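You operate a simulated robot arm through the tools that you are given. There is no shell and no other tool.

The job below is to be done with a simulated robot arm. You get a single attempt, and the scene is never put back.

JOB
Lay a place: slide the green plate to the table's edge by the bench, fill the glass about half.
Fine: water from the milk jug, which goes back. The plate ends at the edge level with the gap between the two plates; set the eared bowl on that plate. Set down upright: milk jug.

It is judged by the outcome, as a careful person would: the job done as asked, and still so three seconds after it is handed in. It fails if anything else is knocked over, pushed out of place, dropped, spilled or broken.

ROBOT AND FRAMES
A 7-joint arm with a two-finger parallel gripper, fixed in place. Base frame: the origin is at the foot of the arm, x ahead of it, y to its left, z up; the work surface is at about z = 0.76. Lengths are in m, angles in degrees, forces in N, time in s.
With the tool pointing down near the work surface it reaches from about 0.46 to 0.92 m from the base axis. Its first joint turns from -115.0 to 115.0 degrees. Payload 3.91 kg.
The tool frame sits at the grasp point between the pads (the TCP): z along the fingers, y along the line on which they close. The tips reach 0.03 m beyond it. Largest opening 0.11 m; finger width 0.02, thickness 0.01; the body of the gripper, 0.048 by 0.112 m, starts 0.055 m behind the TCP.
Orientation is that of the tool frame in the base frame, as a unit quaternion [x, y, z, w]. With the fingers straight down and closing along the base's y, the tool's x points along the base's -x, its y along +y and its z along -z.

CONTROLS
- The arm moves only by the tool servo_tool. Its argument "targets" is a list of rows, each a list of 3 entries, a list of its own where there are three numbers: the shift along the tool's x, y, z in m, then the turn, a rotation vector about the tool's x, y, z in degrees, then the finger opening in m, from 0 to 0.11. In form: [[[x, y, z], [rx, ry, rz], claw], ...]. A call has 1 to 20 rows; each row shifts and turns the commanded pose from where the row before left it, along the tool's axes as they then stand. Rows are played at 5 a second. More than 0.05 m and 8.6 degrees between two rows, or a gripper value outside its range, and nothing of the call is played. Where a pose cannot be reached the arm comes as near as it can. A force on the tool above 50 N (or 10 N above the force at the start of the call, whichever is more), or a blocked arm, ends the call early, and 0.2 s more pass. The fingers move at their own pace (about 0.153 m/s each) and stop on an object; they squeeze with about 42 N. The grip force told is the motor's: it shows also when the fingers shut on nothing. Time passes only in rows, and 0.2 s behind the last, so rows that do not move let the fingers close. It gives the time, the measured TCP pose, the force on the tool (base axes), the opening and the grip force at its end, in the units of the frame above (readings bear some noise), with the torque about the TCP (base axes, N m) and any sound that the robot's microphone picked up, and new pictures: "views" is both (left out), scene, wrist or none.
- Cameras (640 x 400 px; columns grow to the right, rows downward): "scene" is fixed at [0.2201, 0.6498, 1.4899]; the picture's right is [-0.80, -0.61, 0.00], its down [-0.41, 0.54, -0.73] and it looks along [0.44, -0.58, -0.68] (base axes); focal length 334 px, centre (320, 200). "wrist" rides on the gripper at [0.072, 0.017, -0.103] in the tool frame; the picture's right is [-0.23, 0.97, 0.00], its down [-0.76, -0.18, -0.62] and it looks along [-0.61, -0.14, 0.78] (tool axes); focal length 222 px, centre (320, 200).
- raise_lower(by): slides the trunk up (or, below 0, down) by that many m; the arm rides with it, the base frame stays. It gives what a move gives, with no picture.
- point_at(camera, pixels): for up to 12 pixels [column, row] of the newest picture of that camera ("zoom" is the newest enlarged one), the place [x, y, z] in the base frame of the surface seen there, good to about 0.002 m. It takes no simulated time.
- inspect(camera, box): a new picture of the part [left, top, right, bottom] of that camera's present view, enlarged. It takes no simulated time.
- finish_job(): hands the job in; it is judged then, once.

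Leave the gripper open and the arm clear of the work at the hand-in unless told otherwise.

The tools are called after ">>>" by a JSON object that holds its "op" and its "data". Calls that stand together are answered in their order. servo_tool: Moves the arm, as the interface text tells. Its arguments: {"type":"object","properties":{"targets":{"type":"array","items":{"type":"array"}},"views":{"type":"string","enum":["both","scene","wrist","none"]}},"required":["targets"]} The other tools are called the same way: raise_lower (by) slides the trunk up or down; point_at (camera, pixels) gives the place of the surface under pixels of a picture; inspect (camera, box) takes an enlarged picture of a part of a camera's view; finish_job () hands the job in.

At the start:

```text
time: 0.0
ee_pos: [0.5447, 0.3843, 1.1891]
tool_rot: [0.0, 1.0, 0.0, 0.0]
ft_force: [0.7, 0.3, -0.5]
moment: [0.01, -0.01, -0.02]
grip_width: 0.11
grasp_force: 0.0
trunk travel left (down, up): [-0.7, 0.29]
```

scene: 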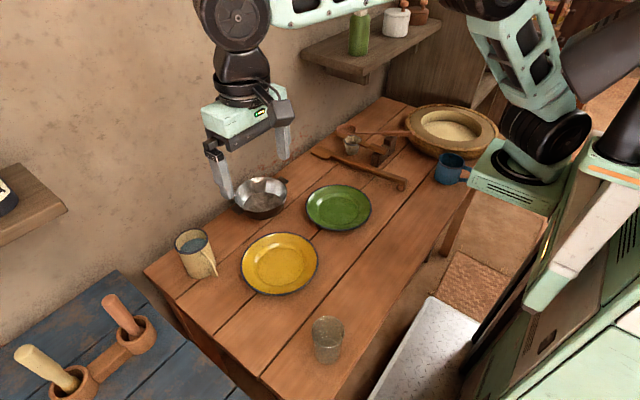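
wrist: 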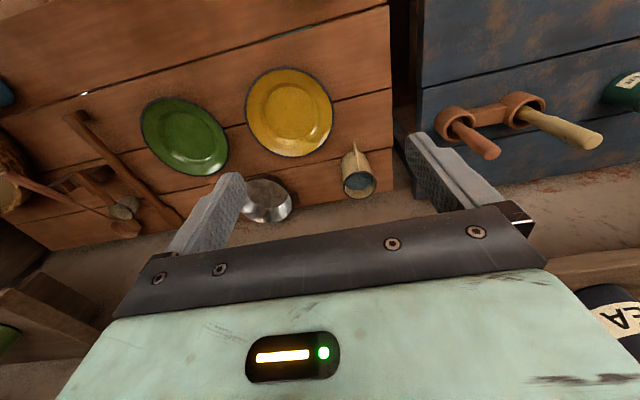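

I see the table with a yellow and a green plate, a metal eared bowl near (260,197), a jug near (195,253), a glass near (327,338), and more items at the back. I'll enlarge several parts of the scene before moving.

>>> {"op": "inspect", "data": {"camera": "scene", "box": [140, 160, 380, 310]}}

>>> {"op": "inspect", "data": {"camera": "scene", "box": [300, 80, 520, 220]}}

>>> {"op": "inspect", "data": {"camera": "scene", "box": [260, 220, 560, 400]}}

>>> {"op": "point_at", "data": {"camera": "scene", "pixels": [[430, 350], [345, 395], [420, 260], [500, 220], [465, 185], [180, 310], [145, 270], [380, 98], [510, 130], [70, 350], [480, 285], [250, 380]]}}

```text
2.67 times, centred on (260, 235) of scene
```

zoom: 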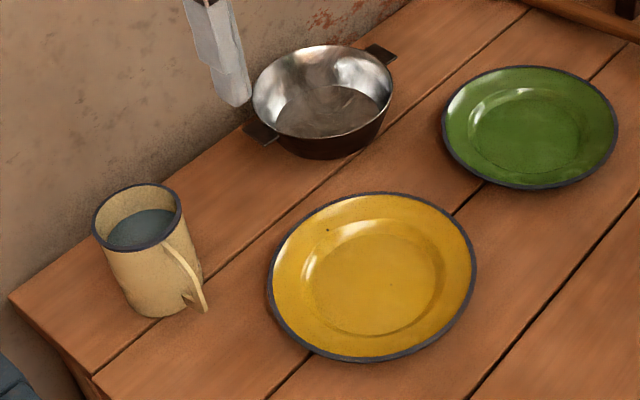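

```text
2.86 times, centred on (410, 150) of scene
```

zoom: 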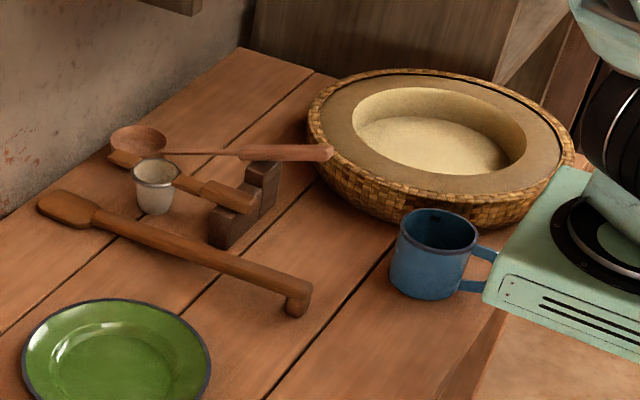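

```text
2.13 times, centred on (410, 310) of scene
```

zoom: 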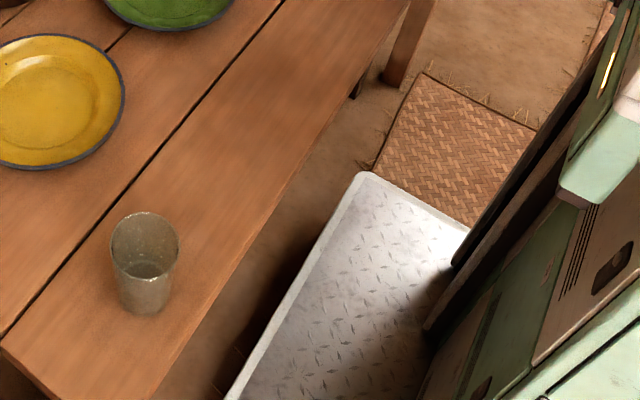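

```text
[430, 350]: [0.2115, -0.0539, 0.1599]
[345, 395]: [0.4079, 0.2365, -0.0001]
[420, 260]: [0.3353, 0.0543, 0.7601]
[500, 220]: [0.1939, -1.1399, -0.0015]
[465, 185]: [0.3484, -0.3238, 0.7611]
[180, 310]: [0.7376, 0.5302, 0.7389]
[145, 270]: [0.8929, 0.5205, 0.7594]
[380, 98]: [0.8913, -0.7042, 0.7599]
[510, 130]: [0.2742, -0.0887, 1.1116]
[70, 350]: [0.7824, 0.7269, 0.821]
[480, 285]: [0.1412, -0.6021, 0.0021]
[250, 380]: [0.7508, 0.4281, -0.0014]
```

Next I measure the blue surface, the plates, the bowl, the jug and the glass in the scene picture.

>>> {"op": "point_at", "data": {"camera": "scene", "pixels": [[100, 300], [170, 380], [210, 390], [20, 390], [115, 272], [240, 265], [318, 260], [280, 234], [277, 294], [306, 207], [371, 207], [338, 185]]}}

>>> {"op": "point_at", "data": {"camera": "scene", "pixels": [[338, 230], [279, 262], [338, 206], [327, 320], [327, 345], [327, 362], [312, 325], [343, 325], [195, 232], [175, 240], [209, 240], [195, 245]]}}

>>> {"op": "point_at", "data": {"camera": "scene", "pixels": [[260, 195], [236, 195], [285, 195], [283, 180], [239, 210], [260, 216], [260, 178], [210, 258], [216, 275], [205, 250], [196, 278], [180, 270]]}}

>>> {"op": "inspect", "data": {"camera": "scene", "box": [0, 250, 260, 400]}}

>>> {"op": "inspect", "data": {"camera": "wrist", "box": [0, 0, 640, 240]}}

```text
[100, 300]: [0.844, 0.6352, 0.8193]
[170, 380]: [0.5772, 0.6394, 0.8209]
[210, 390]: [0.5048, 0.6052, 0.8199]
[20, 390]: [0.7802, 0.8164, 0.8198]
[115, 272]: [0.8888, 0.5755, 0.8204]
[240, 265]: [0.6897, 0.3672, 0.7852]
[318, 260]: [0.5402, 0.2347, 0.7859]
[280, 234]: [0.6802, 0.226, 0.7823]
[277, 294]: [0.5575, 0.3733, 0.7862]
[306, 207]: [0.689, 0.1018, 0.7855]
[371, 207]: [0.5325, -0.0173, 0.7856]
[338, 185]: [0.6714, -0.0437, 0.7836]
```

```text
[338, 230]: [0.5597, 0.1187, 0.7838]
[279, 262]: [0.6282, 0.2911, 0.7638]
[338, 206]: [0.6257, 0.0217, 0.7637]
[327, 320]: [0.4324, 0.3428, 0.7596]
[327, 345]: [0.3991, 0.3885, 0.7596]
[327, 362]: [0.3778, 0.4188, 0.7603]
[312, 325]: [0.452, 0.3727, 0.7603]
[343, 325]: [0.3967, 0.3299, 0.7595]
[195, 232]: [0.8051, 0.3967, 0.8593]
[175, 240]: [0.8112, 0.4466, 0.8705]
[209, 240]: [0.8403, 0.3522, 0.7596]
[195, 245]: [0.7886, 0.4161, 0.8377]
```

```text
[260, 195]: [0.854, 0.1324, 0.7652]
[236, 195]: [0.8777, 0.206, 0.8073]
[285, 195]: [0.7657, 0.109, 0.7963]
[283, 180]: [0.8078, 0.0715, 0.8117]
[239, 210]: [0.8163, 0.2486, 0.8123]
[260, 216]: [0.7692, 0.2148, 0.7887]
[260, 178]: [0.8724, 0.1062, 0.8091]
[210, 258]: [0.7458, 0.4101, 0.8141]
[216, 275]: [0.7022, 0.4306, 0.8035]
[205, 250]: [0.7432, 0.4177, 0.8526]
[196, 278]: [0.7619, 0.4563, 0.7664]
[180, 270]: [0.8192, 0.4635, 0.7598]
```

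```text
2.46 times, centred on (130, 325) of scene
```

zoom: 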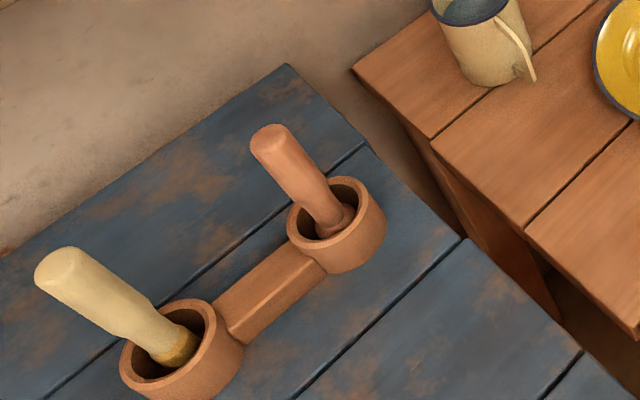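

```text
1.00 times, centred on (320, 120) of wrist (not enlarged: the box is as wide or as high as the picture)
```

zoom: 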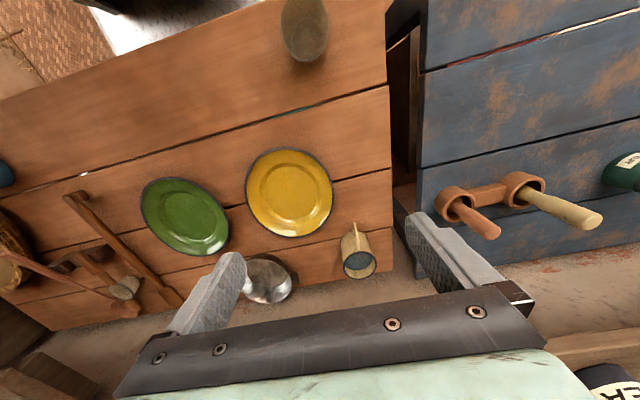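

The blue surface is at z≈0.82 beside the +y end. The table's front edge, on the robot's side, is near x≈0.33. The plates lie side by side along y, with yellow at about (0.62, 0.30) and green at about (0.61, 0.04), so the gap between them is near y≈0.17. I still need to know what the "bench" is, so I'll yaw the wrist in place to look around.

>>> {"op": "servo_tool", "data": {"targets": [[[0, 0, 0], [0, 0, -8.5], 0.11], [[0, 0, 0], [0, 0, -8.5], 0.11], [[0, 0, 0], [0, 0, -8.5], 0.11], [[0, 0, 0], [0, 0, -8.5], 0.11], [[0, 0, 0], [0, 0, -8.5], 0.11], [[0, 0, 0], [0, 0, -8.5], 0.11], [[0, 0, 0], [0, 0, -8.5], 0.11], [[0, 0, 0], [0, 0, -8.5], 0.11], [[0, 0, 0], [0, 0, -8.5], 0.11], [[0, 0, 0], [0, 0, -8.5], 0.11]]}}

```text
time: 2.2
ee_pos: [0.5449, 0.3859, 1.1888]
tool_rot: [-0.677, 0.736, 0.0, 0.001]
ft_force: [0.5, -0.2, -0.5]
moment: [0.01, 0.02, -0.03]
grip_width: 0.1097
grasp_force: 0.1
trunk travel left (down, up): [-0.7, 0.29]
```

scene: 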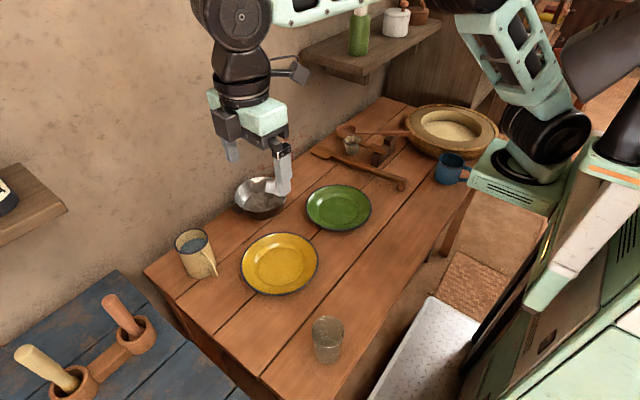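
wrist: 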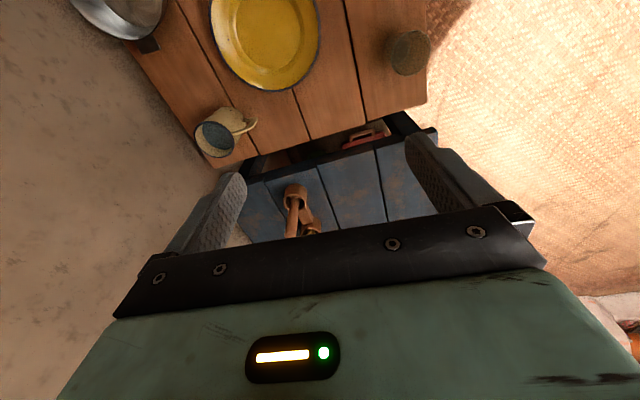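

On the +y side there is only the blue table, and a matted floor lies at front right. I'll keep yawing to see the robot's side.

>>> {"op": "servo_tool", "data": {"targets": [[[0, 0, 0], [0, 0, -8.5], 0.11], [[0, 0, 0], [0, 0, -8.5], 0.11], [[0, 0, 0], [0, 0, -8.5], 0.11], [[0, 0, 0], [0, 0, -8.5], 0.11], [[0, 0, 0], [0, 0, -8.5], 0.11], [[0, 0, 0], [0, 0, -8.5], 0.11], [[0, 0, 0], [0, 0, -8.5], 0.11], [[0, 0, 0], [0, 0, -8.5], 0.11]]}}

```text
time: 4.0
ee_pos: [0.5445, 0.3844, 1.1885]
tool_rot: [0.973, -0.232, 0.0, -0.001]
ft_force: [0.3, -0.6, 0.1]
moment: [0.01, -0.01, -0.03]
grip_width: 0.1098
grasp_force: 0.2
trunk travel left (down, up): [-0.7, 0.29]
```

scene: 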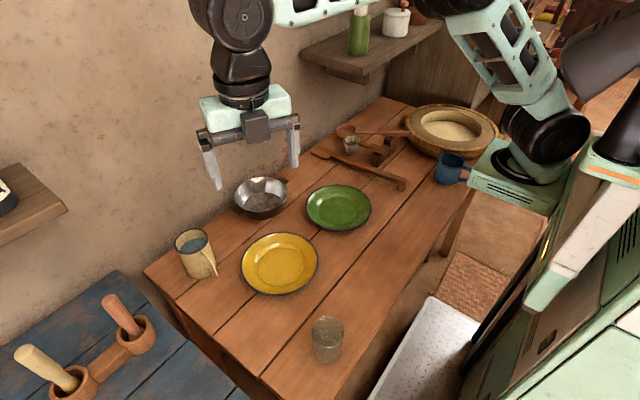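
wrist: 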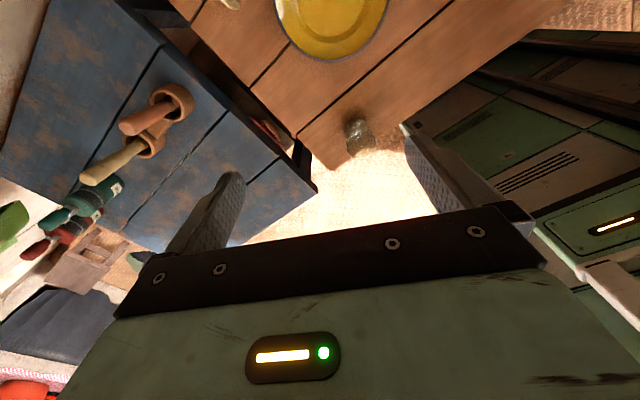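

I'll enlarge parts of both views to look for a bench near the front edge and beyond.

>>> {"op": "inspect", "data": {"camera": "wrist", "box": [400, 0, 640, 150]}}

>>> {"op": "inspect", "data": {"camera": "wrist", "box": [0, 130, 240, 400]}}

>>> {"op": "inspect", "data": {"camera": "scene", "box": [360, 200, 640, 400]}}

>>> {"op": "inspect", "data": {"camera": "scene", "box": [300, 0, 640, 160]}}

>>> {"op": "point_at", "data": {"camera": "wrist", "pixels": [[360, 130], [358, 155], [300, 140], [400, 130], [350, 190], [40, 320], [60, 230], [300, 180], [340, 120], [375, 120], [460, 75], [170, 15]]}}

```text
2.67 times, centred on (520, 75) of wrist
```

zoom: 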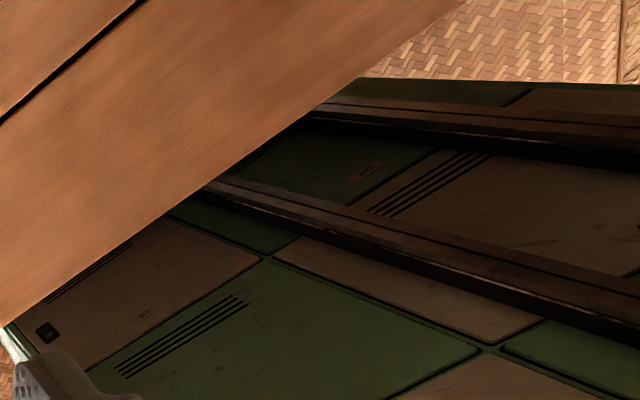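

```text
1.48 times, centred on (120, 265) of wrist
```

zoom: 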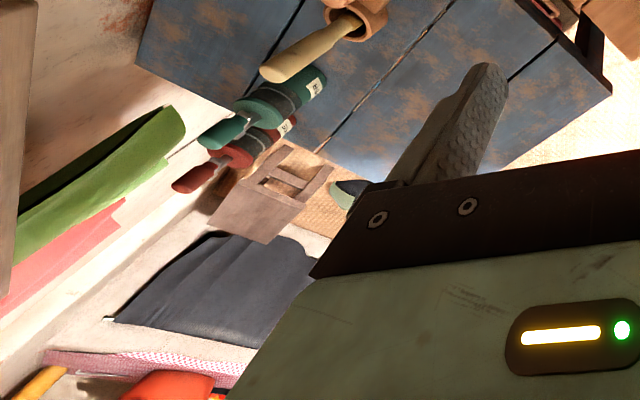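

```text
2.00 times, centred on (500, 300) of scene
```

zoom: 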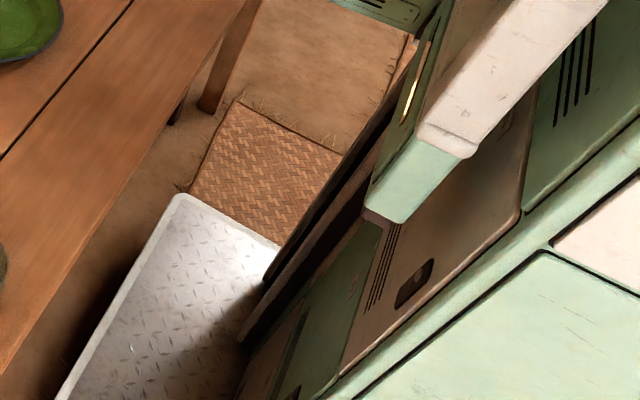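

```text
1.88 times, centred on (470, 80) of scene
```

zoom: 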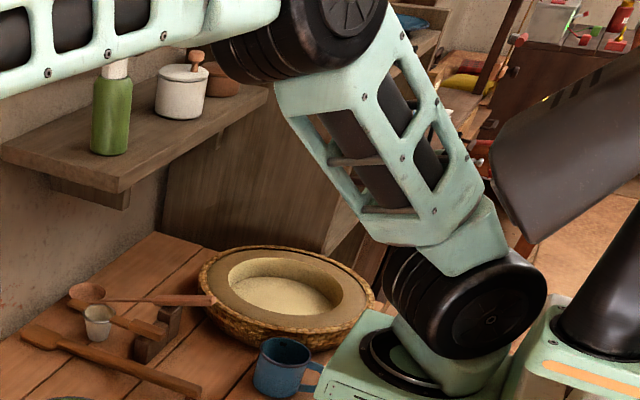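

```text
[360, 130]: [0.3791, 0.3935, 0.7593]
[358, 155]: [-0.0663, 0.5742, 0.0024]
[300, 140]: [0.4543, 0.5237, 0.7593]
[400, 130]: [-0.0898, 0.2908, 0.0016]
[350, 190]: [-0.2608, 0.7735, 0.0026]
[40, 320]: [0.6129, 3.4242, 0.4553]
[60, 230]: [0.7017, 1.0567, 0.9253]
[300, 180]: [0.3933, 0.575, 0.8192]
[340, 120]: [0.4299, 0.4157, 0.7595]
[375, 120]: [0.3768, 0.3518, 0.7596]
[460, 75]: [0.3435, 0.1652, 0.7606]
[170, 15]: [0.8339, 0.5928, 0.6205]
```

I see no seat elsewhere. The plates sit side by side along y, so "level with the gap" only makes sense on the long front edge on the robot's side, where the glass also stands. Next I measure that edge exactly, the paddle lying beside the green plate, and the bowl.

>>> {"op": "inspect", "data": {"camera": "scene", "box": [290, 140, 420, 240]}}

>>> {"op": "point_at", "data": {"camera": "scene", "pixels": [[315, 150], [330, 159], [350, 165], [370, 175], [385, 180], [400, 187], [402, 178], [353, 172], [385, 188], [400, 300], [390, 318], [440, 225]]}}

>>> {"op": "point_at", "data": {"camera": "zoom", "pixels": [[77, 330], [110, 400], [230, 225], [395, 330], [310, 240], [240, 440], [120, 270], [370, 265], [365, 400], [240, 330]]}}

```text
4.00 times, centred on (355, 190) of scene
```

zoom: 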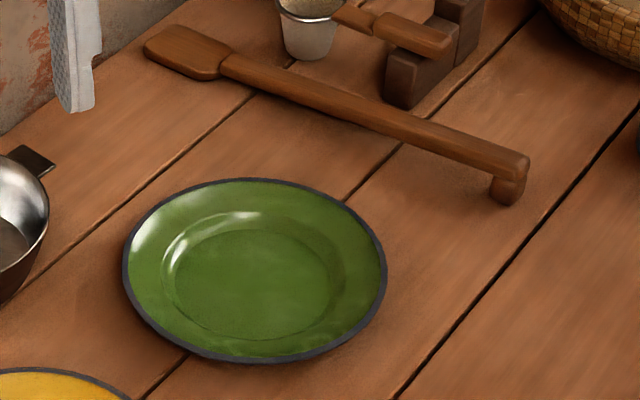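

```text
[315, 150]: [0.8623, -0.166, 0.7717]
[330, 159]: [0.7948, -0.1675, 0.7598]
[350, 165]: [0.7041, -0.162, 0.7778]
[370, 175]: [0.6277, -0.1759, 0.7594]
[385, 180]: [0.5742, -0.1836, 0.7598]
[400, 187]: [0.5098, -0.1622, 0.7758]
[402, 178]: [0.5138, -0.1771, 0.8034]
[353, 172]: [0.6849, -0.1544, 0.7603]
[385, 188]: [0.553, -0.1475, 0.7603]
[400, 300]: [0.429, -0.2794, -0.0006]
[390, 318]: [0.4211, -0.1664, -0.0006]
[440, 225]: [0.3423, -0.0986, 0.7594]
```

```text
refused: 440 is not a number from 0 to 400
```

>>> {"op": "point_at", "data": {"camera": "zoom", "pixels": [[125, 268], [384, 265], [252, 181], [252, 360], [190, 347], [345, 203], [170, 203], [350, 338], [15, 155], [45, 165], [45, 215]]}}

>>> {"op": "inspect", "data": {"camera": "scene", "box": [340, 190, 470, 380]}}

```text
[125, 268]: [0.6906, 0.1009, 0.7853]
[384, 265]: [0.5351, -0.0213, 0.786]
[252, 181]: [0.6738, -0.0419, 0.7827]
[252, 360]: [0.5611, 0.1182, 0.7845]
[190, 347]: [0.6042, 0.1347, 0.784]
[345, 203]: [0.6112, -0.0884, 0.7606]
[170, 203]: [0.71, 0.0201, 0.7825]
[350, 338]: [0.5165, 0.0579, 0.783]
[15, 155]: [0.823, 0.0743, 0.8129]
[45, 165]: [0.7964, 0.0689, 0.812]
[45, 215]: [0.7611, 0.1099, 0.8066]
```

```text
2.11 times, centred on (405, 285) of scene
```

zoom: 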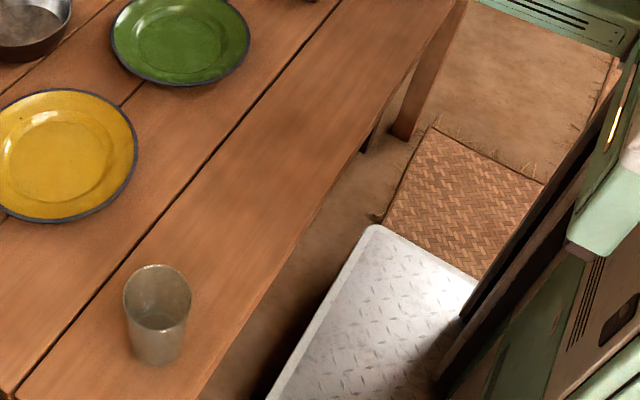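

Now I locate the front edge by sampling pixels across it in this zoom, around row 225, near where the plate will end.

>>> {"op": "point_at", "data": {"camera": "zoom", "pixels": [[290, 225], [298, 225], [304, 225], [309, 225], [314, 225], [245, 310], [250, 310], [255, 310], [260, 310], [340, 160], [346, 160], [352, 160]]}}

>>> {"op": "point_at", "data": {"camera": "zoom", "pixels": [[155, 362], [133, 345], [183, 340], [158, 268], [124, 295], [191, 295], [157, 318], [157, 325], [130, 318], [186, 318], [157, 340]]}}

```text
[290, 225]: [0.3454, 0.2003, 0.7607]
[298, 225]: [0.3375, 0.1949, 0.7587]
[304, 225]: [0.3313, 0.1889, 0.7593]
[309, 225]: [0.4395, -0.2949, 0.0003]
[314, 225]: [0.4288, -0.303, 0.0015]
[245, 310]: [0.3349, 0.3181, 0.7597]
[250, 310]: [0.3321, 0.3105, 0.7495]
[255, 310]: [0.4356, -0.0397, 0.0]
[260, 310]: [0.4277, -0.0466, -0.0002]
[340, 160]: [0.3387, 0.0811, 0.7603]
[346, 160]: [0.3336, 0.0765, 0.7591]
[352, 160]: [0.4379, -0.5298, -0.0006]
```

```text
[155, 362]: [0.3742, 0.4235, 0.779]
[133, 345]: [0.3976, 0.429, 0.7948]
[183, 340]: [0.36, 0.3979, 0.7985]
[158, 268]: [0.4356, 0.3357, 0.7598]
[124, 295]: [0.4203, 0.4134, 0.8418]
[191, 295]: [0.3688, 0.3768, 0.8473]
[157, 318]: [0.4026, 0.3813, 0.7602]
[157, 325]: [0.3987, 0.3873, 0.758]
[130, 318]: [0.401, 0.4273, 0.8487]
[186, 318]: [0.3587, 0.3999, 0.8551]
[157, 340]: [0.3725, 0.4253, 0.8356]
```

The front edge is at x≈0.331. The green plate is centred at about (0.613, 0.037) with a radius of about 0.0985. The gap's middle is y≈0.169, so the plate's goal centre is about (0.438, 0.169). The plan is to hook the open fingers behind the plate's far side and push it along the table. First I yaw the tool so its x axis points along the push direction (azimuth 142.6°).

>>> {"op": "servo_tool", "data": {"targets": [[[0, 0, 0], [0, 0, 8.28], 0.11], [[0, 0, 0], [0, 0, 8.28], 0.11], [[0, 0, 0], [0, 0, 8.28], 0.11], [[0, 0, 0], [0, 0, 8.28], 0.11], [[0, 0, 0], [0, 0, 8.28], 0.11], [[0, 0, 0], [0, 0, 8.28], 0.11], [[0, 0, 0], [0, 0, 8.28], 0.11], [[0, 0, 0], [0, 0, 8.28], 0.11], [[0, 0, 0], [0, 0, 8.28], 0.11], [[0, 0, 0], [0, 0, 8.28], 0.11], [[0, 0, 0], [0, 0, 8.28], 0.11], [[0, 0, 0], [0, 0, 8.28], 0.11], [[0, 0, 0], [0, 0, 8.28], 0.11], [[0, 0, 0], [0, 0, 8.28], 0.11], [[0, 0, 0], [0, 0, 8.28], 0.11], [[0, 0, 0], [0, 0, 8.28], 0.11], [[0, 0, 0], [0, 0, 8.28], 0.11], [[0, 0, 0], [0, 0, 8.28], 0.11], [[0, 0, 0], [0, 0, 8.28], 0.11], [[0, 0, 0], [0, 0, 8.28], 0.11]], "views": "none"}}

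>>> {"op": "servo_tool", "data": {"targets": [[[0, 0, 0], [0, 0, 8.28], 0.11], [[0, 0, 0], [0, 0, 8.28], 0.11], [[0, 0, 0], [0, 0, 8.28], 0.11], [[-0.038, -0.0235, 0], [0, 0, 0], 0.11], [[-0.038, -0.0235, 0], [0, 0, 0], 0.11], [[-0.038, -0.0235, 0], [0, 0, 0], 0.11], [[-0.038, -0.0235, 0], [0, 0, 0], 0.11], [[-0.038, -0.0235, 0], [0, 0, 0], 0.11], [[-0.038, -0.0235, 0], [0, 0, 0], 0.11], [[-0.038, -0.0235, 0], [0, 0, 0], 0.11], [[-0.038, -0.0235, 0], [0, 0, 0], 0.11], [[-0.038, -0.0235, 0], [0, 0, 0], 0.11], [[-0.038, -0.0235, 0], [0, 0, 0], 0.11], [[0, 0, 0.02], [0, 0, 0], 0.11]]}}

```text
time: 8.2
ee_pos: [0.5447, 0.3849, 1.1896]
tool_rot: [0.111, 0.994, -0.001, 0.0]
ft_force: [0.0, -0.2, -0.2]
moment: [-0.01, -0.02, -0.01]
grip_width: 0.1101
grasp_force: 0.0
trunk travel left (down, up): [-0.7, 0.29]
```

```text
time: 11.2
ee_pos: [0.7036, -0.0311, 1.1717]
tool_rot: [0.321, 0.947, 0.0, 0.0]
ft_force: [0.2, -0.2, 0.4]
moment: [-0.01, -0.03, 0.04]
grip_width: 0.1095
grasp_force: 0.1
trunk travel left (down, up): [-0.7, 0.29]
```

scene: 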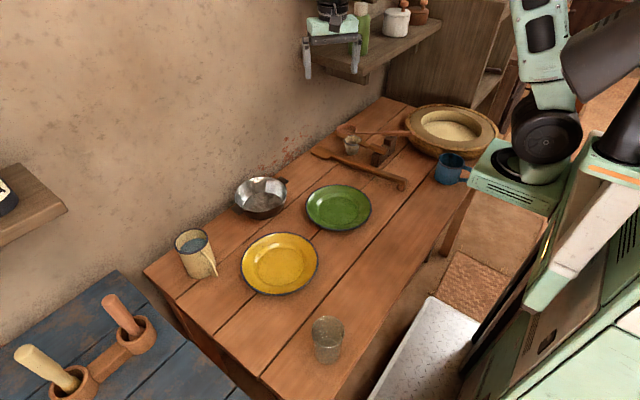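
wrist: 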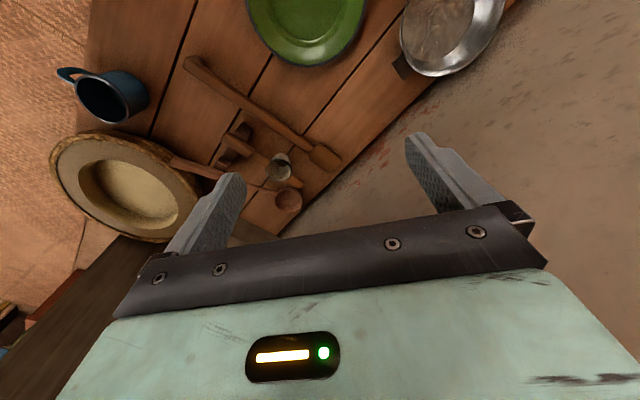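

The blue mug looks empty, so the beige vessel with water is the milk jug. The tool is now behind the green plate at height, and I'll descend to just above the table.

>>> {"op": "servo_tool", "data": {"targets": [[[0, 0, 0.04], [0, 0, 0], 0.11], [[0, 0, 0.04], [0, 0, 0], 0.11], [[0, 0, 0.04], [0, 0, 0], 0.11], [[0, 0, 0.04], [0, 0, 0], 0.11], [[0, 0, 0.04], [0, 0, 0], 0.11], [[0, 0, 0.04], [0, 0, 0], 0.11], [[0, 0, 0.04], [0, 0, 0], 0.11], [[0, 0, 0.04], [0, 0, 0], 0.11], [[0, 0, 0.02], [0, 0, 0], 0.11]]}}

```text
time: 13.2
ee_pos: [0.7034, -0.0331, 0.8287]
tool_rot: [0.32, 0.947, 0.0, 0.0]
ft_force: [0.1, 0.6, -0.4]
moment: [0.0, -0.03, 0.01]
grip_width: 0.1102
grasp_force: 0.1
trunk travel left (down, up): [-0.7, 0.29]
```

scene: 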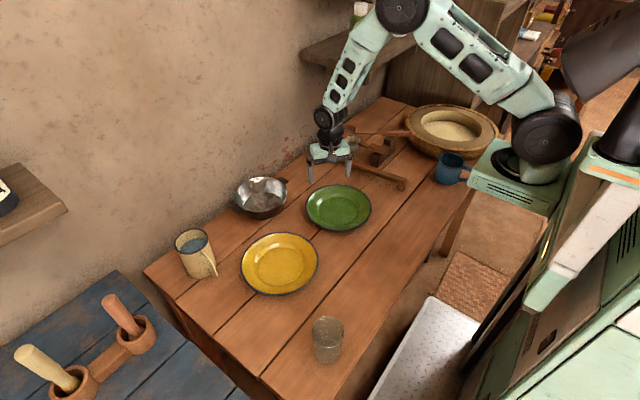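
wrist: 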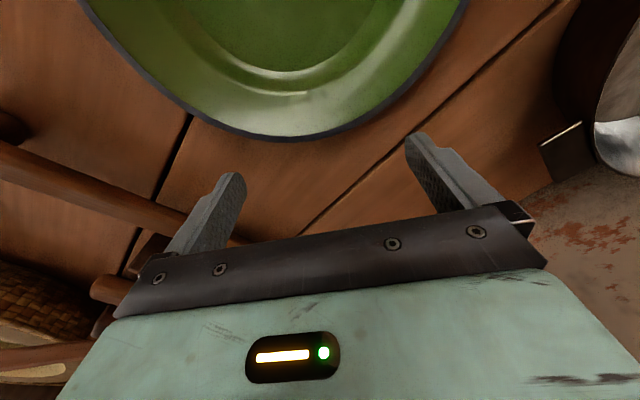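

The fingers are behind the rim with about 3 cm of clearance. I'll lower to 7 mm above the table, make contact gently, and push the first leg mostly toward the robot, away from the yellow plate.

>>> {"op": "servo_tool", "data": {"targets": [[[0, 0, 0.016], [0, 0, 0], 0.11], [[0, 0, 0.015], [0, 0, 0], 0.11], [[0.006, 0, 0], [0, 0, 0], 0.11], [[0.006, 0, 0], [0, 0, 0], 0.11], [[0.006, 0, 0], [0, 0, 0], 0.11], [[0.006, 0, 0], [0, 0, 0], 0.11], [[0.006, 0, 0], [0, 0, 0], 0.11], [[0.00925, -0.0038, 0], [0, 0, 0], 0.11], [[0.00925, -0.0038, 0], [0, 0, 0], 0.11], [[0.00925, -0.0038, 0], [0, 0, 0], 0.11], [[0.00925, -0.0038, 0], [0, 0, 0], 0.11], [[0.00925, -0.0038, 0], [0, 0, 0], 0.11]]}}

```text
time: 15.8
ee_pos: [0.6304, -0.0007, 0.7988]
tool_rot: [0.32, 0.947, 0.001, -0.001]
ft_force: [-0.1, -0.3, 0.0]
moment: [0.0, -0.01, 0.02]
grip_width: 0.1104
grasp_force: 0.1
trunk travel left (down, up): [-0.7, 0.29]
```

scene: 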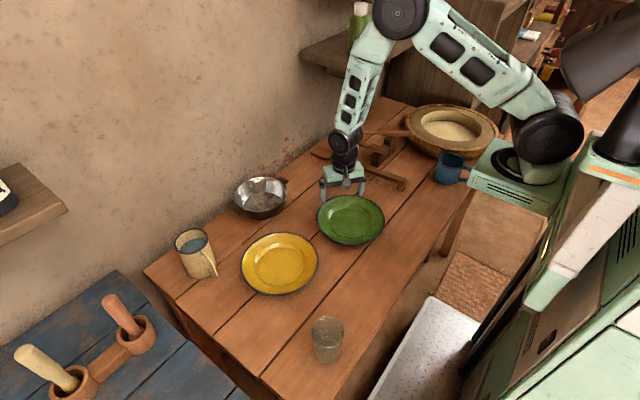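
wrist: 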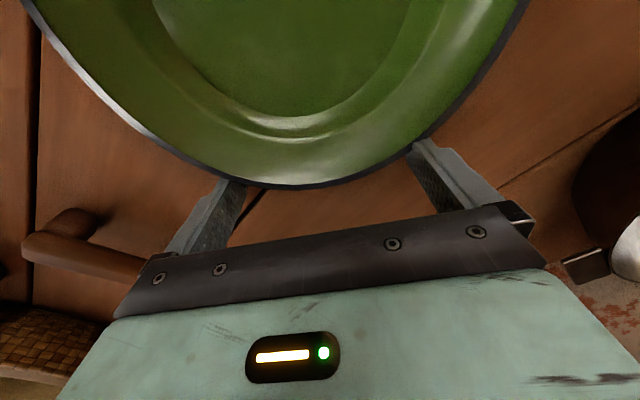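

The plate is sliding with both fingers on its rim and forces near zero. I'll finish the first leg and begin the second, which bends toward +y.

>>> {"op": "servo_tool", "data": {"targets": [[[0.00925, -0.0038, 0], [0, 0, 0], 0.11], [[0.00925, -0.0038, 0], [0, 0, 0], 0.11], [[0.00925, -0.0038, 0], [0, 0, 0], 0.11], [[0.00925, -0.0038, 0], [0, 0, 0], 0.11], [[0.00925, -0.0038, 0], [0, 0, 0], 0.11], [[0.00925, -0.0038, 0], [0, 0, 0], 0.11], [[0.0098, 0.0034, 0], [0, 0, 0], 0.11], [[0.0098, 0.0034, 0], [0, 0, 0], 0.11], [[0.0098, 0.0034, 0], [0, 0, 0], 0.11], [[0.0098, 0.0034, 0], [0, 0, 0], 0.11], [[0.0098, 0.0034, 0], [0, 0, 0], 0.11], [[0.0098, 0.0034, 0], [0, 0, 0], 0.11]]}}

```text
time: 18.4
ee_pos: [0.541, 0.0653, 0.7973]
tool_rot: [0.321, 0.947, 0.001, -0.001]
ft_force: [-0.6, 0.0, -0.6]
moment: [0.05, -0.01, -0.03]
grip_width: 0.1102
grasp_force: 0.1
trunk travel left (down, up): [-0.7, 0.29]
```

scene: 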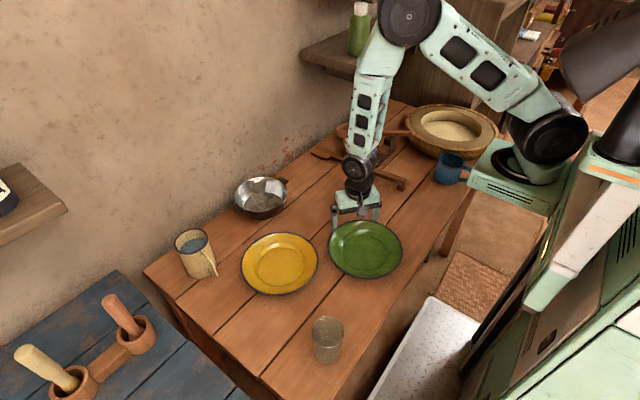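
wrist: 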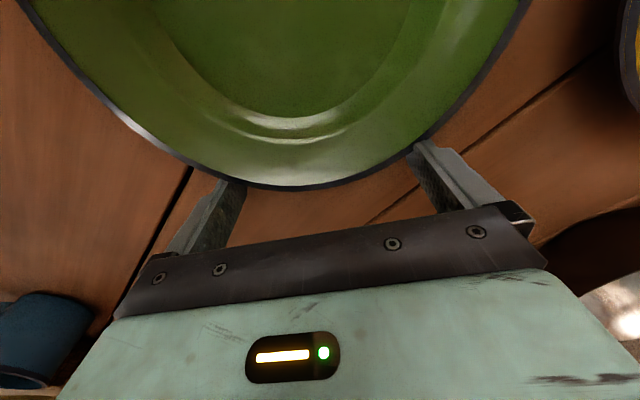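

The plate is moving along well. I'll measure its rim at its present position before the last few centimetres.

>>> {"op": "inspect", "data": {"camera": "scene", "box": [230, 200, 430, 325]}}

```text
3.20 times, centred on (330, 262) of scene
```

zoom: 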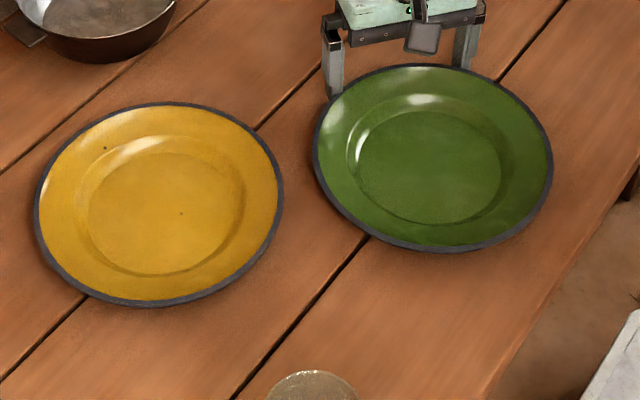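

>>> {"op": "point_at", "data": {"camera": "zoom", "pixels": [[314, 165], [551, 165], [420, 66], [435, 250], [350, 225], [535, 210], [37, 210], [281, 205], [160, 105], [150, 303], [60, 270], [260, 250]]}}

```text
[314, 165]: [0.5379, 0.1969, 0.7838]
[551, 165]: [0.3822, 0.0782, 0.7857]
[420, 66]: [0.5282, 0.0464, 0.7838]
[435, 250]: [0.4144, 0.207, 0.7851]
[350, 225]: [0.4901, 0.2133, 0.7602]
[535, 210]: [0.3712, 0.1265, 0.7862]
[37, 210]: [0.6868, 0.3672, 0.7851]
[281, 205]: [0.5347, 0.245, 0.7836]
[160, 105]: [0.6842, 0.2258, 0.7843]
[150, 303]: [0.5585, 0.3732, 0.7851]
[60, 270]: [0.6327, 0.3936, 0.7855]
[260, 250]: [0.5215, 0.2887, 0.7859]
```

Fitting circles gives green at (0.469, 0.127) now, and yellow at (0.617, 0.2985) with radius 0.0975. The original gap middle is y≈0.168. That leaves (-0.031, +0.041), which I'll push slowly.

>>> {"op": "servo_tool", "data": {"targets": [[[0.008, 0.00225, 0], [0, 0, 0], 0.11], [[0.008, 0.00225, 0], [0, 0, 0], 0.11], [[0.008, 0.00225, 0], [0, 0, 0], 0.11], [[0.008, 0.00225, 0], [0, 0, 0], 0.11], [[0.008, 0.00225, 0], [0, 0, 0], 0.11], [[0.007, 0.00225, 0], [0, 0, 0], 0.11]]}}

>>> {"op": "inspect", "data": {"camera": "scene", "box": [230, 200, 430, 325]}}

```text
time: 19.8
ee_pos: [0.5101, 0.1039, 0.7977]
tool_rot: [0.321, 0.947, 0.001, 0.0]
ft_force: [0.6, -0.2, 0.5]
moment: [-0.01, 0.01, -0.01]
grip_width: 0.1101
grasp_force: 0.0
trunk travel left (down, up): [-0.7, 0.29]
```

scene: 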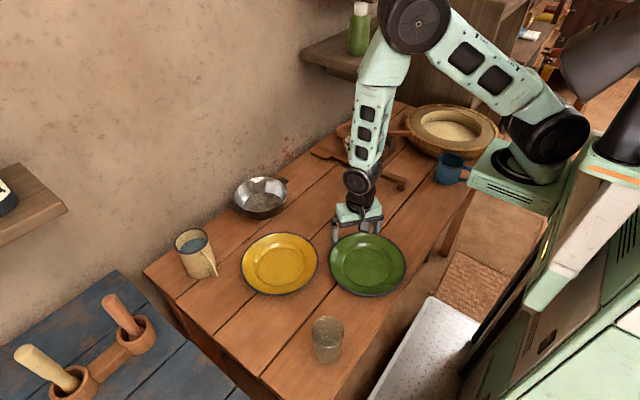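
wrist: 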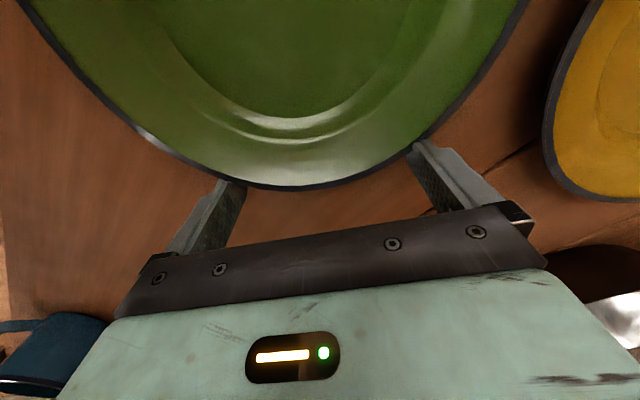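

```text
3.20 times, centred on (330, 262) of scene
```

zoom: 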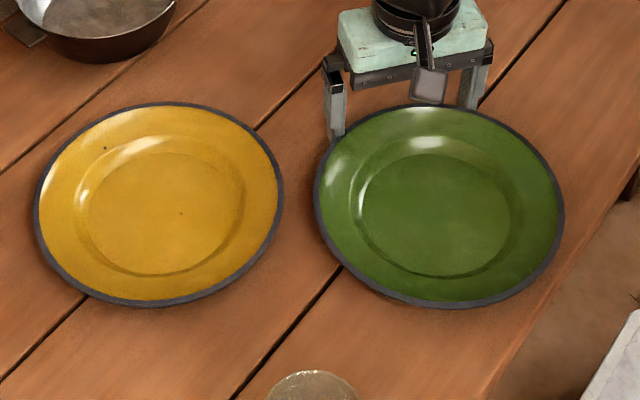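

>>> {"op": "point_at", "data": {"camera": "zoom", "pixels": [[317, 208], [562, 208], [430, 106], [445, 304], [555, 245], [545, 165], [500, 290], [335, 250], [520, 278], [560, 290], [540, 300], [430, 210]]}}

```text
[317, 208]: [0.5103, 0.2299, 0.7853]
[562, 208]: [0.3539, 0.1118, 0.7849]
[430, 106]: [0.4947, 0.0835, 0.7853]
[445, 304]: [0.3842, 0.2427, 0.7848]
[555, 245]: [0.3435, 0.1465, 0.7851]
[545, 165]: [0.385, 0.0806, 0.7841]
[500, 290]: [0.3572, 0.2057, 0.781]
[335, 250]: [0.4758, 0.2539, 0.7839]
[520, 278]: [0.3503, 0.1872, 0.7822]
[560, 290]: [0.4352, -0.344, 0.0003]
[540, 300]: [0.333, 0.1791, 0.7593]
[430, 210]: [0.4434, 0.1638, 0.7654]
```

The plate is now at (0.4385, 0.164), with its rim about 1 cm from the edge. I'll nudge it 5 mm more, then back the fingers off and rise.

>>> {"op": "servo_tool", "data": {"targets": [[[0.003, 0.0005, 0], [0, 0, 0], 0.11], [[0.0025, 0.0005, 0], [0, 0, 0], 0.11], [[0, 0, 0], [0, 0, 0], 0.11], [[-0.015, 0, 0], [0, 0, 0], 0.11], [[-0.02, 0, 0], [0, 0, 0], 0.11], [[-0.01, 0, -0.02], [0, 0, 0], 0.11], [[0, 0, -0.04], [0, 0, 0], 0.11], [[0, 0, -0.04], [0, 0, 0], 0.11], [[0, 0, -0.045], [0, 0, 0], 0.11], [[0, 0, -0.045], [0, 0, 0], 0.11], [[0, 0, -0.045], [0, 0, 0], 0.11]]}}

>>> {"op": "inspect", "data": {"camera": "scene", "box": [230, 200, 430, 325]}}

>>> {"op": "point_at", "data": {"camera": "zoom", "pixels": [[317, 212], [562, 212], [430, 111], [445, 308], [557, 245], [548, 165], [335, 254]]}}

```text
time: 22.2
ee_pos: [0.5411, 0.0829, 1.0312]
tool_rot: [0.321, 0.947, 0.0, 0.0]
ft_force: [0.0, 0.1, -1.1]
moment: [-0.01, 0.03, 0.01]
grip_width: 0.11
grasp_force: 0.0
trunk travel left (down, up): [-0.7, 0.29]
```

scene: 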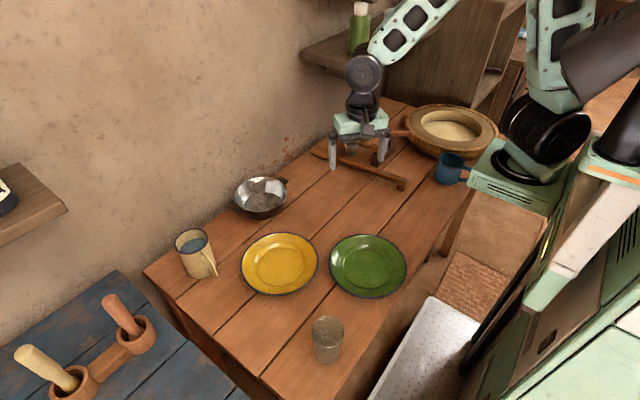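
wrist: 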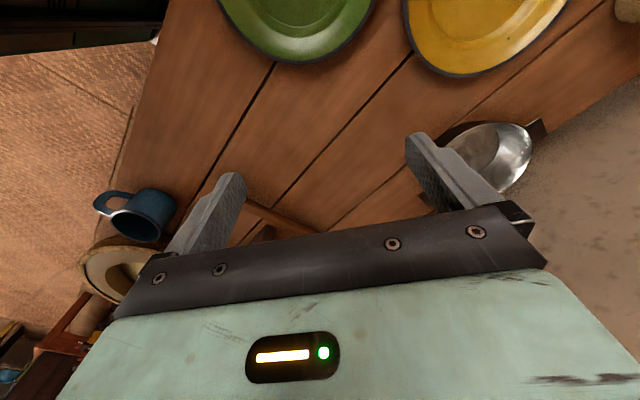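

```text
3.20 times, centred on (330, 262) of scene
```

zoom: 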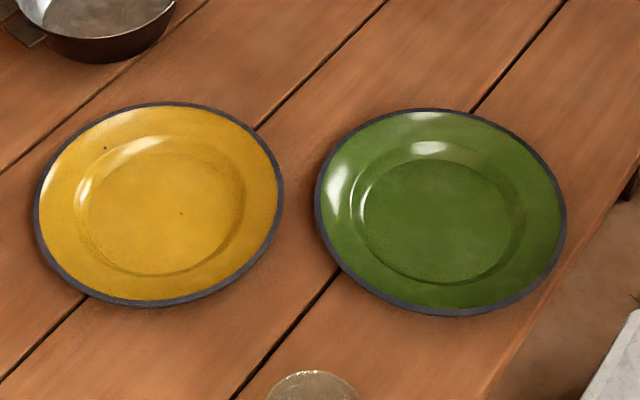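

```text
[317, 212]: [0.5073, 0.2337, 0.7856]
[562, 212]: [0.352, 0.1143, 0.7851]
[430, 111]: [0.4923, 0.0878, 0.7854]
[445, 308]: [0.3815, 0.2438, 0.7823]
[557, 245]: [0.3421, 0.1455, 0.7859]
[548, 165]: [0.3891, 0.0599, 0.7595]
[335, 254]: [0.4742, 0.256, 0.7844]
```

The plate now sits at about (0.436, 0.167), its rim about 6–7 mm from the edge and level with the gap. Next is the bowl, which I'll look at closely.

>>> {"op": "inspect", "data": {"camera": "scene", "box": [215, 160, 305, 230]}}

>>> {"op": "inspect", "data": {"camera": "wrist", "box": [400, 100, 580, 220]}}

```text
5.71 times, centred on (260, 195) of scene
```

zoom: 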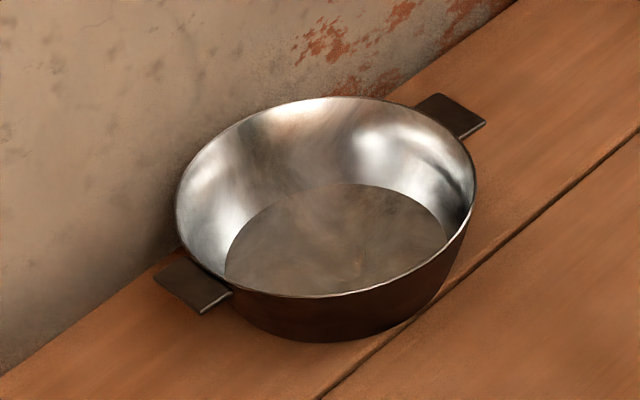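

```text
3.33 times, centred on (490, 160) of wrist
```

zoom: 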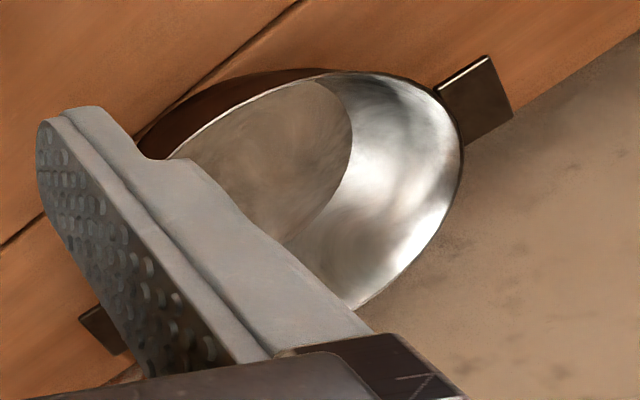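

>>> {"op": "inspect", "data": {"camera": "scene", "box": [215, 160, 305, 230]}}

>>> {"op": "point_at", "data": {"camera": "zoom", "pixels": [[473, 180], [178, 205], [330, 98], [330, 295], [235, 292], [460, 240], [445, 98], [485, 122], [157, 280], [200, 312], [465, 138], [232, 292]]}}

>>> {"op": "point_at", "data": {"camera": "zoom", "pixels": [[300, 240], [400, 240], [350, 185], [228, 270], [350, 330], [330, 341], [440, 295], [260, 325], [400, 325], [447, 230], [120, 200], [180, 265]]}}

```text
5.71 times, centred on (260, 195) of scene
```

zoom: 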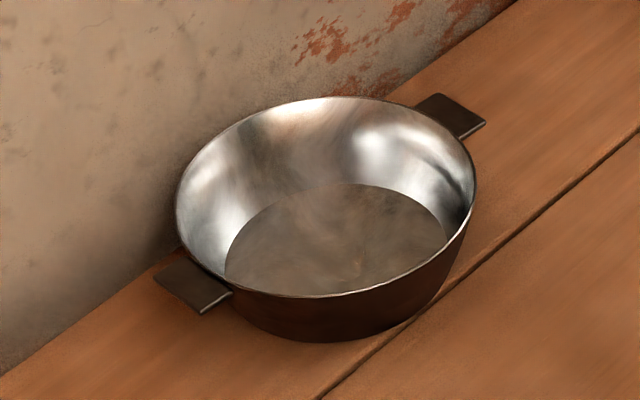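

```text
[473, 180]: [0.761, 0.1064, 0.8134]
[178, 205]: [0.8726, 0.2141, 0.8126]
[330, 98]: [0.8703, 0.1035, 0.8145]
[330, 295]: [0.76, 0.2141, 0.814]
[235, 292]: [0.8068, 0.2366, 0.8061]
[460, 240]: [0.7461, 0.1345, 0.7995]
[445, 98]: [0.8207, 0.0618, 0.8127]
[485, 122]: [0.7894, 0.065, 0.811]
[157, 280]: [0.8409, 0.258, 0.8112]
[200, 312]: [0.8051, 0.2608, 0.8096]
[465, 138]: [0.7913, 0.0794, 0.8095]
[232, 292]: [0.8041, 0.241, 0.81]
```

```text
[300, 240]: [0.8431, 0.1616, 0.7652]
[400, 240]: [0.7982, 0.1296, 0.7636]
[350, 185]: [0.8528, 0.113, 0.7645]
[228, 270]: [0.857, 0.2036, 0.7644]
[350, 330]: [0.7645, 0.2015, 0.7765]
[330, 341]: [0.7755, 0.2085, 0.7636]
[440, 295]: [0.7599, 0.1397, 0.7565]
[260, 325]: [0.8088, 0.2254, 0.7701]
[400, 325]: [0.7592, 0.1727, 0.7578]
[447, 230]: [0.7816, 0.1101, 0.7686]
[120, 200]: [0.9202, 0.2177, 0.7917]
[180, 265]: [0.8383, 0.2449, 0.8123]
```

The bowl's rim is centred at (0.816, 0.160) with radius 0.078 and z≈0.814. Its floor radius is about 0.06, so the wall slopes about 20°, and flat ears stick out at ±y. I'll pinch the wall on the robot-facing side with the tool tilted 20° to match it. First I yaw and move above that spot.

>>> {"op": "servo_tool", "data": {"targets": [[[0, 0, 0], [0, 0, -8.49], 0.11], [[0, 0, 0], [0, 0, -8.49], 0.11], [[0, 0, 0], [0, 0, -8.49], 0.11], [[0, 0, 0], [0, 0, -8.49], 0.11], [[0, 0, 0], [0, 0, -8.49], 0.11], [[0, 0, 0], [0, 0, -8.49], 0.11], [[0, 0, 0], [0, 0, -8.49], 0.11], [[0, 0, 0], [0, 0, -8.49], 0.11], [[0, 0, 0], [0, 0, -8.49], 0.11], [[0, 0, 0], [0, 0, -8.49], 0.09], [[0, 0, 0], [0, 0, -8.49], 0.07], [[0, 0, 0], [0, 0, -8.49], 0.06], [[0, 0, 0], [0, 0, -8.49], 0.06], [[0, 0, 0], [0, 0, -8.49], 0.06], [[0, 0, 0], [0, 0, -8.49], 0.06], [[-0.0154, -0.0336, 0.01], [0, 0, 0], 0.06], [[-0.0154, -0.0336, 0.01], [0, 0, 0], 0.06], [[-0.0154, -0.0336, 0.01], [0, 0, 0], 0.06], [[-0.0154, -0.0336, 0.01], [0, 0, 0], 0.06], [[-0.0154, -0.0336, 0.01], [0, 0, 0], 0.06]]}}

```text
time: 26.4
ee_pos: [0.7092, 0.1566, 0.9836]
tool_rot: [0.707, -0.707, -0.001, -0.001]
ft_force: [0.6, 0.7, -0.4]
moment: [0.02, -0.03, 0.01]
grip_width: 0.06
grasp_force: 0.1
trunk travel left (down, up): [-0.7, 0.29]
```

scene: 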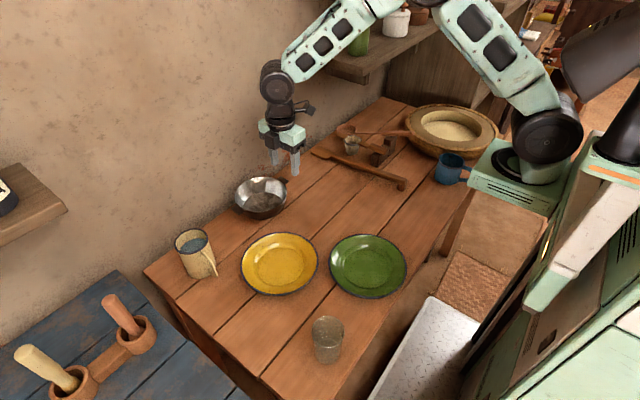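
wrist: 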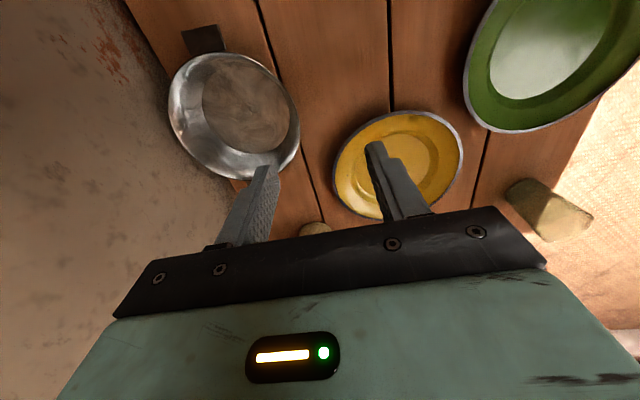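

The tool is at (0.709, 0.157, 0.984). I'll lower to the pre-grasp height and tilt 20° so the fingers run parallel to the bowl wall.

>>> {"op": "servo_tool", "data": {"targets": [[[-0.0017, 0, 0.043], [0, 0, 0], 0.06], [[-0.0017, 0, 0.043], [0, 0, 0], 0.06], [[0, 0, 0], [6.67, 0, 0], 0.06], [[0, 0, 0], [6.67, 0, 0], 0.06], [[0, 0, 0], [6.67, 0, 0], 0.06]]}}

>>> {"op": "inspect", "data": {"camera": "scene", "box": [200, 120, 330, 230]}}

```text
time: 27.6
ee_pos: [0.7105, 0.1612, 0.897]
tool_rot: [-0.695, 0.697, -0.123, 0.123]
ft_force: [0.3, -1.3, 0.4]
moment: [0.03, 0.04, 0.02]
grip_width: 0.06
grasp_force: 0.1
trunk travel left (down, up): [-0.7, 0.29]
```

scene: 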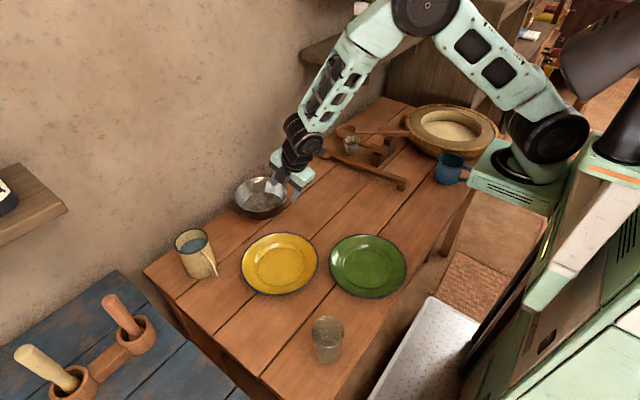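
wrist: 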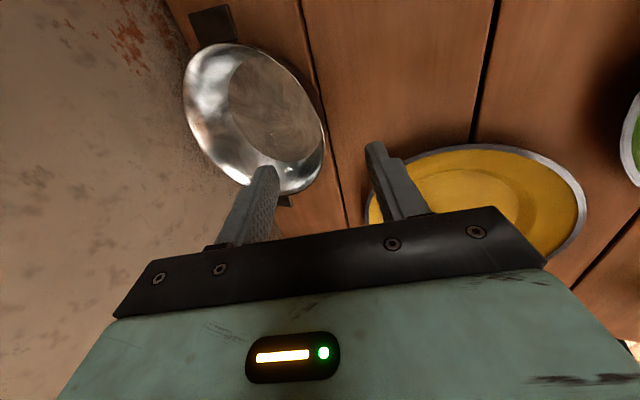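

```text
3.64 times, centred on (265, 175) of scene
```

zoom: 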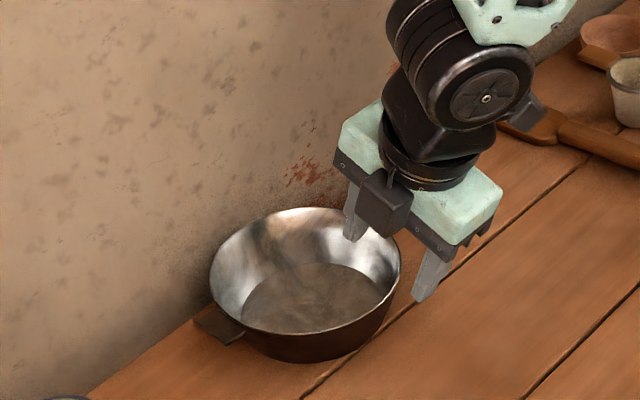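

The fingers straddle the wall's line, one inside and one outside. I'll advance about 0.0995 m along the tool axis to seat them.

>>> {"op": "servo_tool", "data": {"targets": [[[0, 0, 0.025], [0, 0, 0], 0.06], [[0, 0, 0.025], [0, 0, 0], 0.06], [[0, 0.0005, 0.02], [0, 0, 0], 0.06], [[0, 0.001, 0.015], [0, 0, 0], 0.06], [[0, 0, 0.0145], [0, 0, 0], 0.06]]}}

>>> {"op": "inspect", "data": {"camera": "scene", "box": [200, 140, 330, 230]}}

```text
time: 28.8
ee_pos: [0.741, 0.1604, 0.8034]
tool_rot: [-0.696, 0.697, -0.123, 0.123]
ft_force: [0.0, 0.5, 0.3]
moment: [0.02, 0.01, 0.0]
grip_width: 0.0597
grasp_force: 0.0
trunk travel left (down, up): [-0.7, 0.29]
```

scene: 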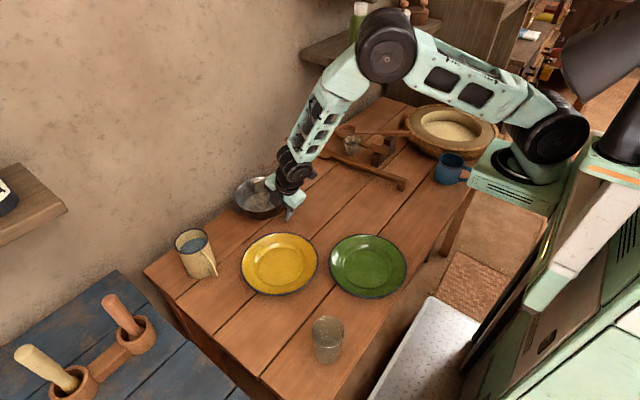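
wrist: 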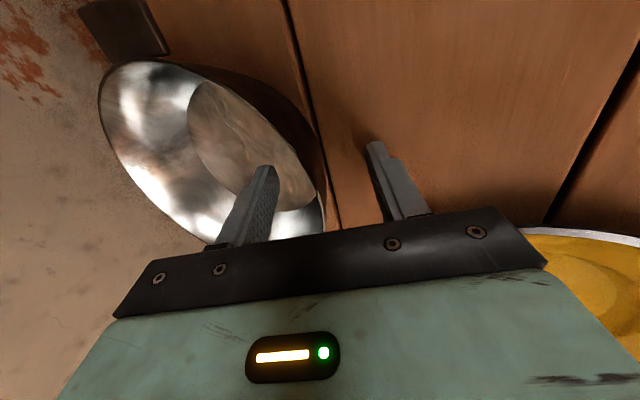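

```text
4.44 times, centred on (265, 185) of scene
```

zoom: 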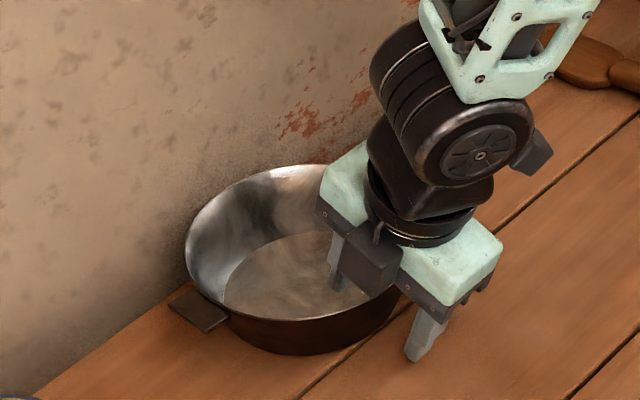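

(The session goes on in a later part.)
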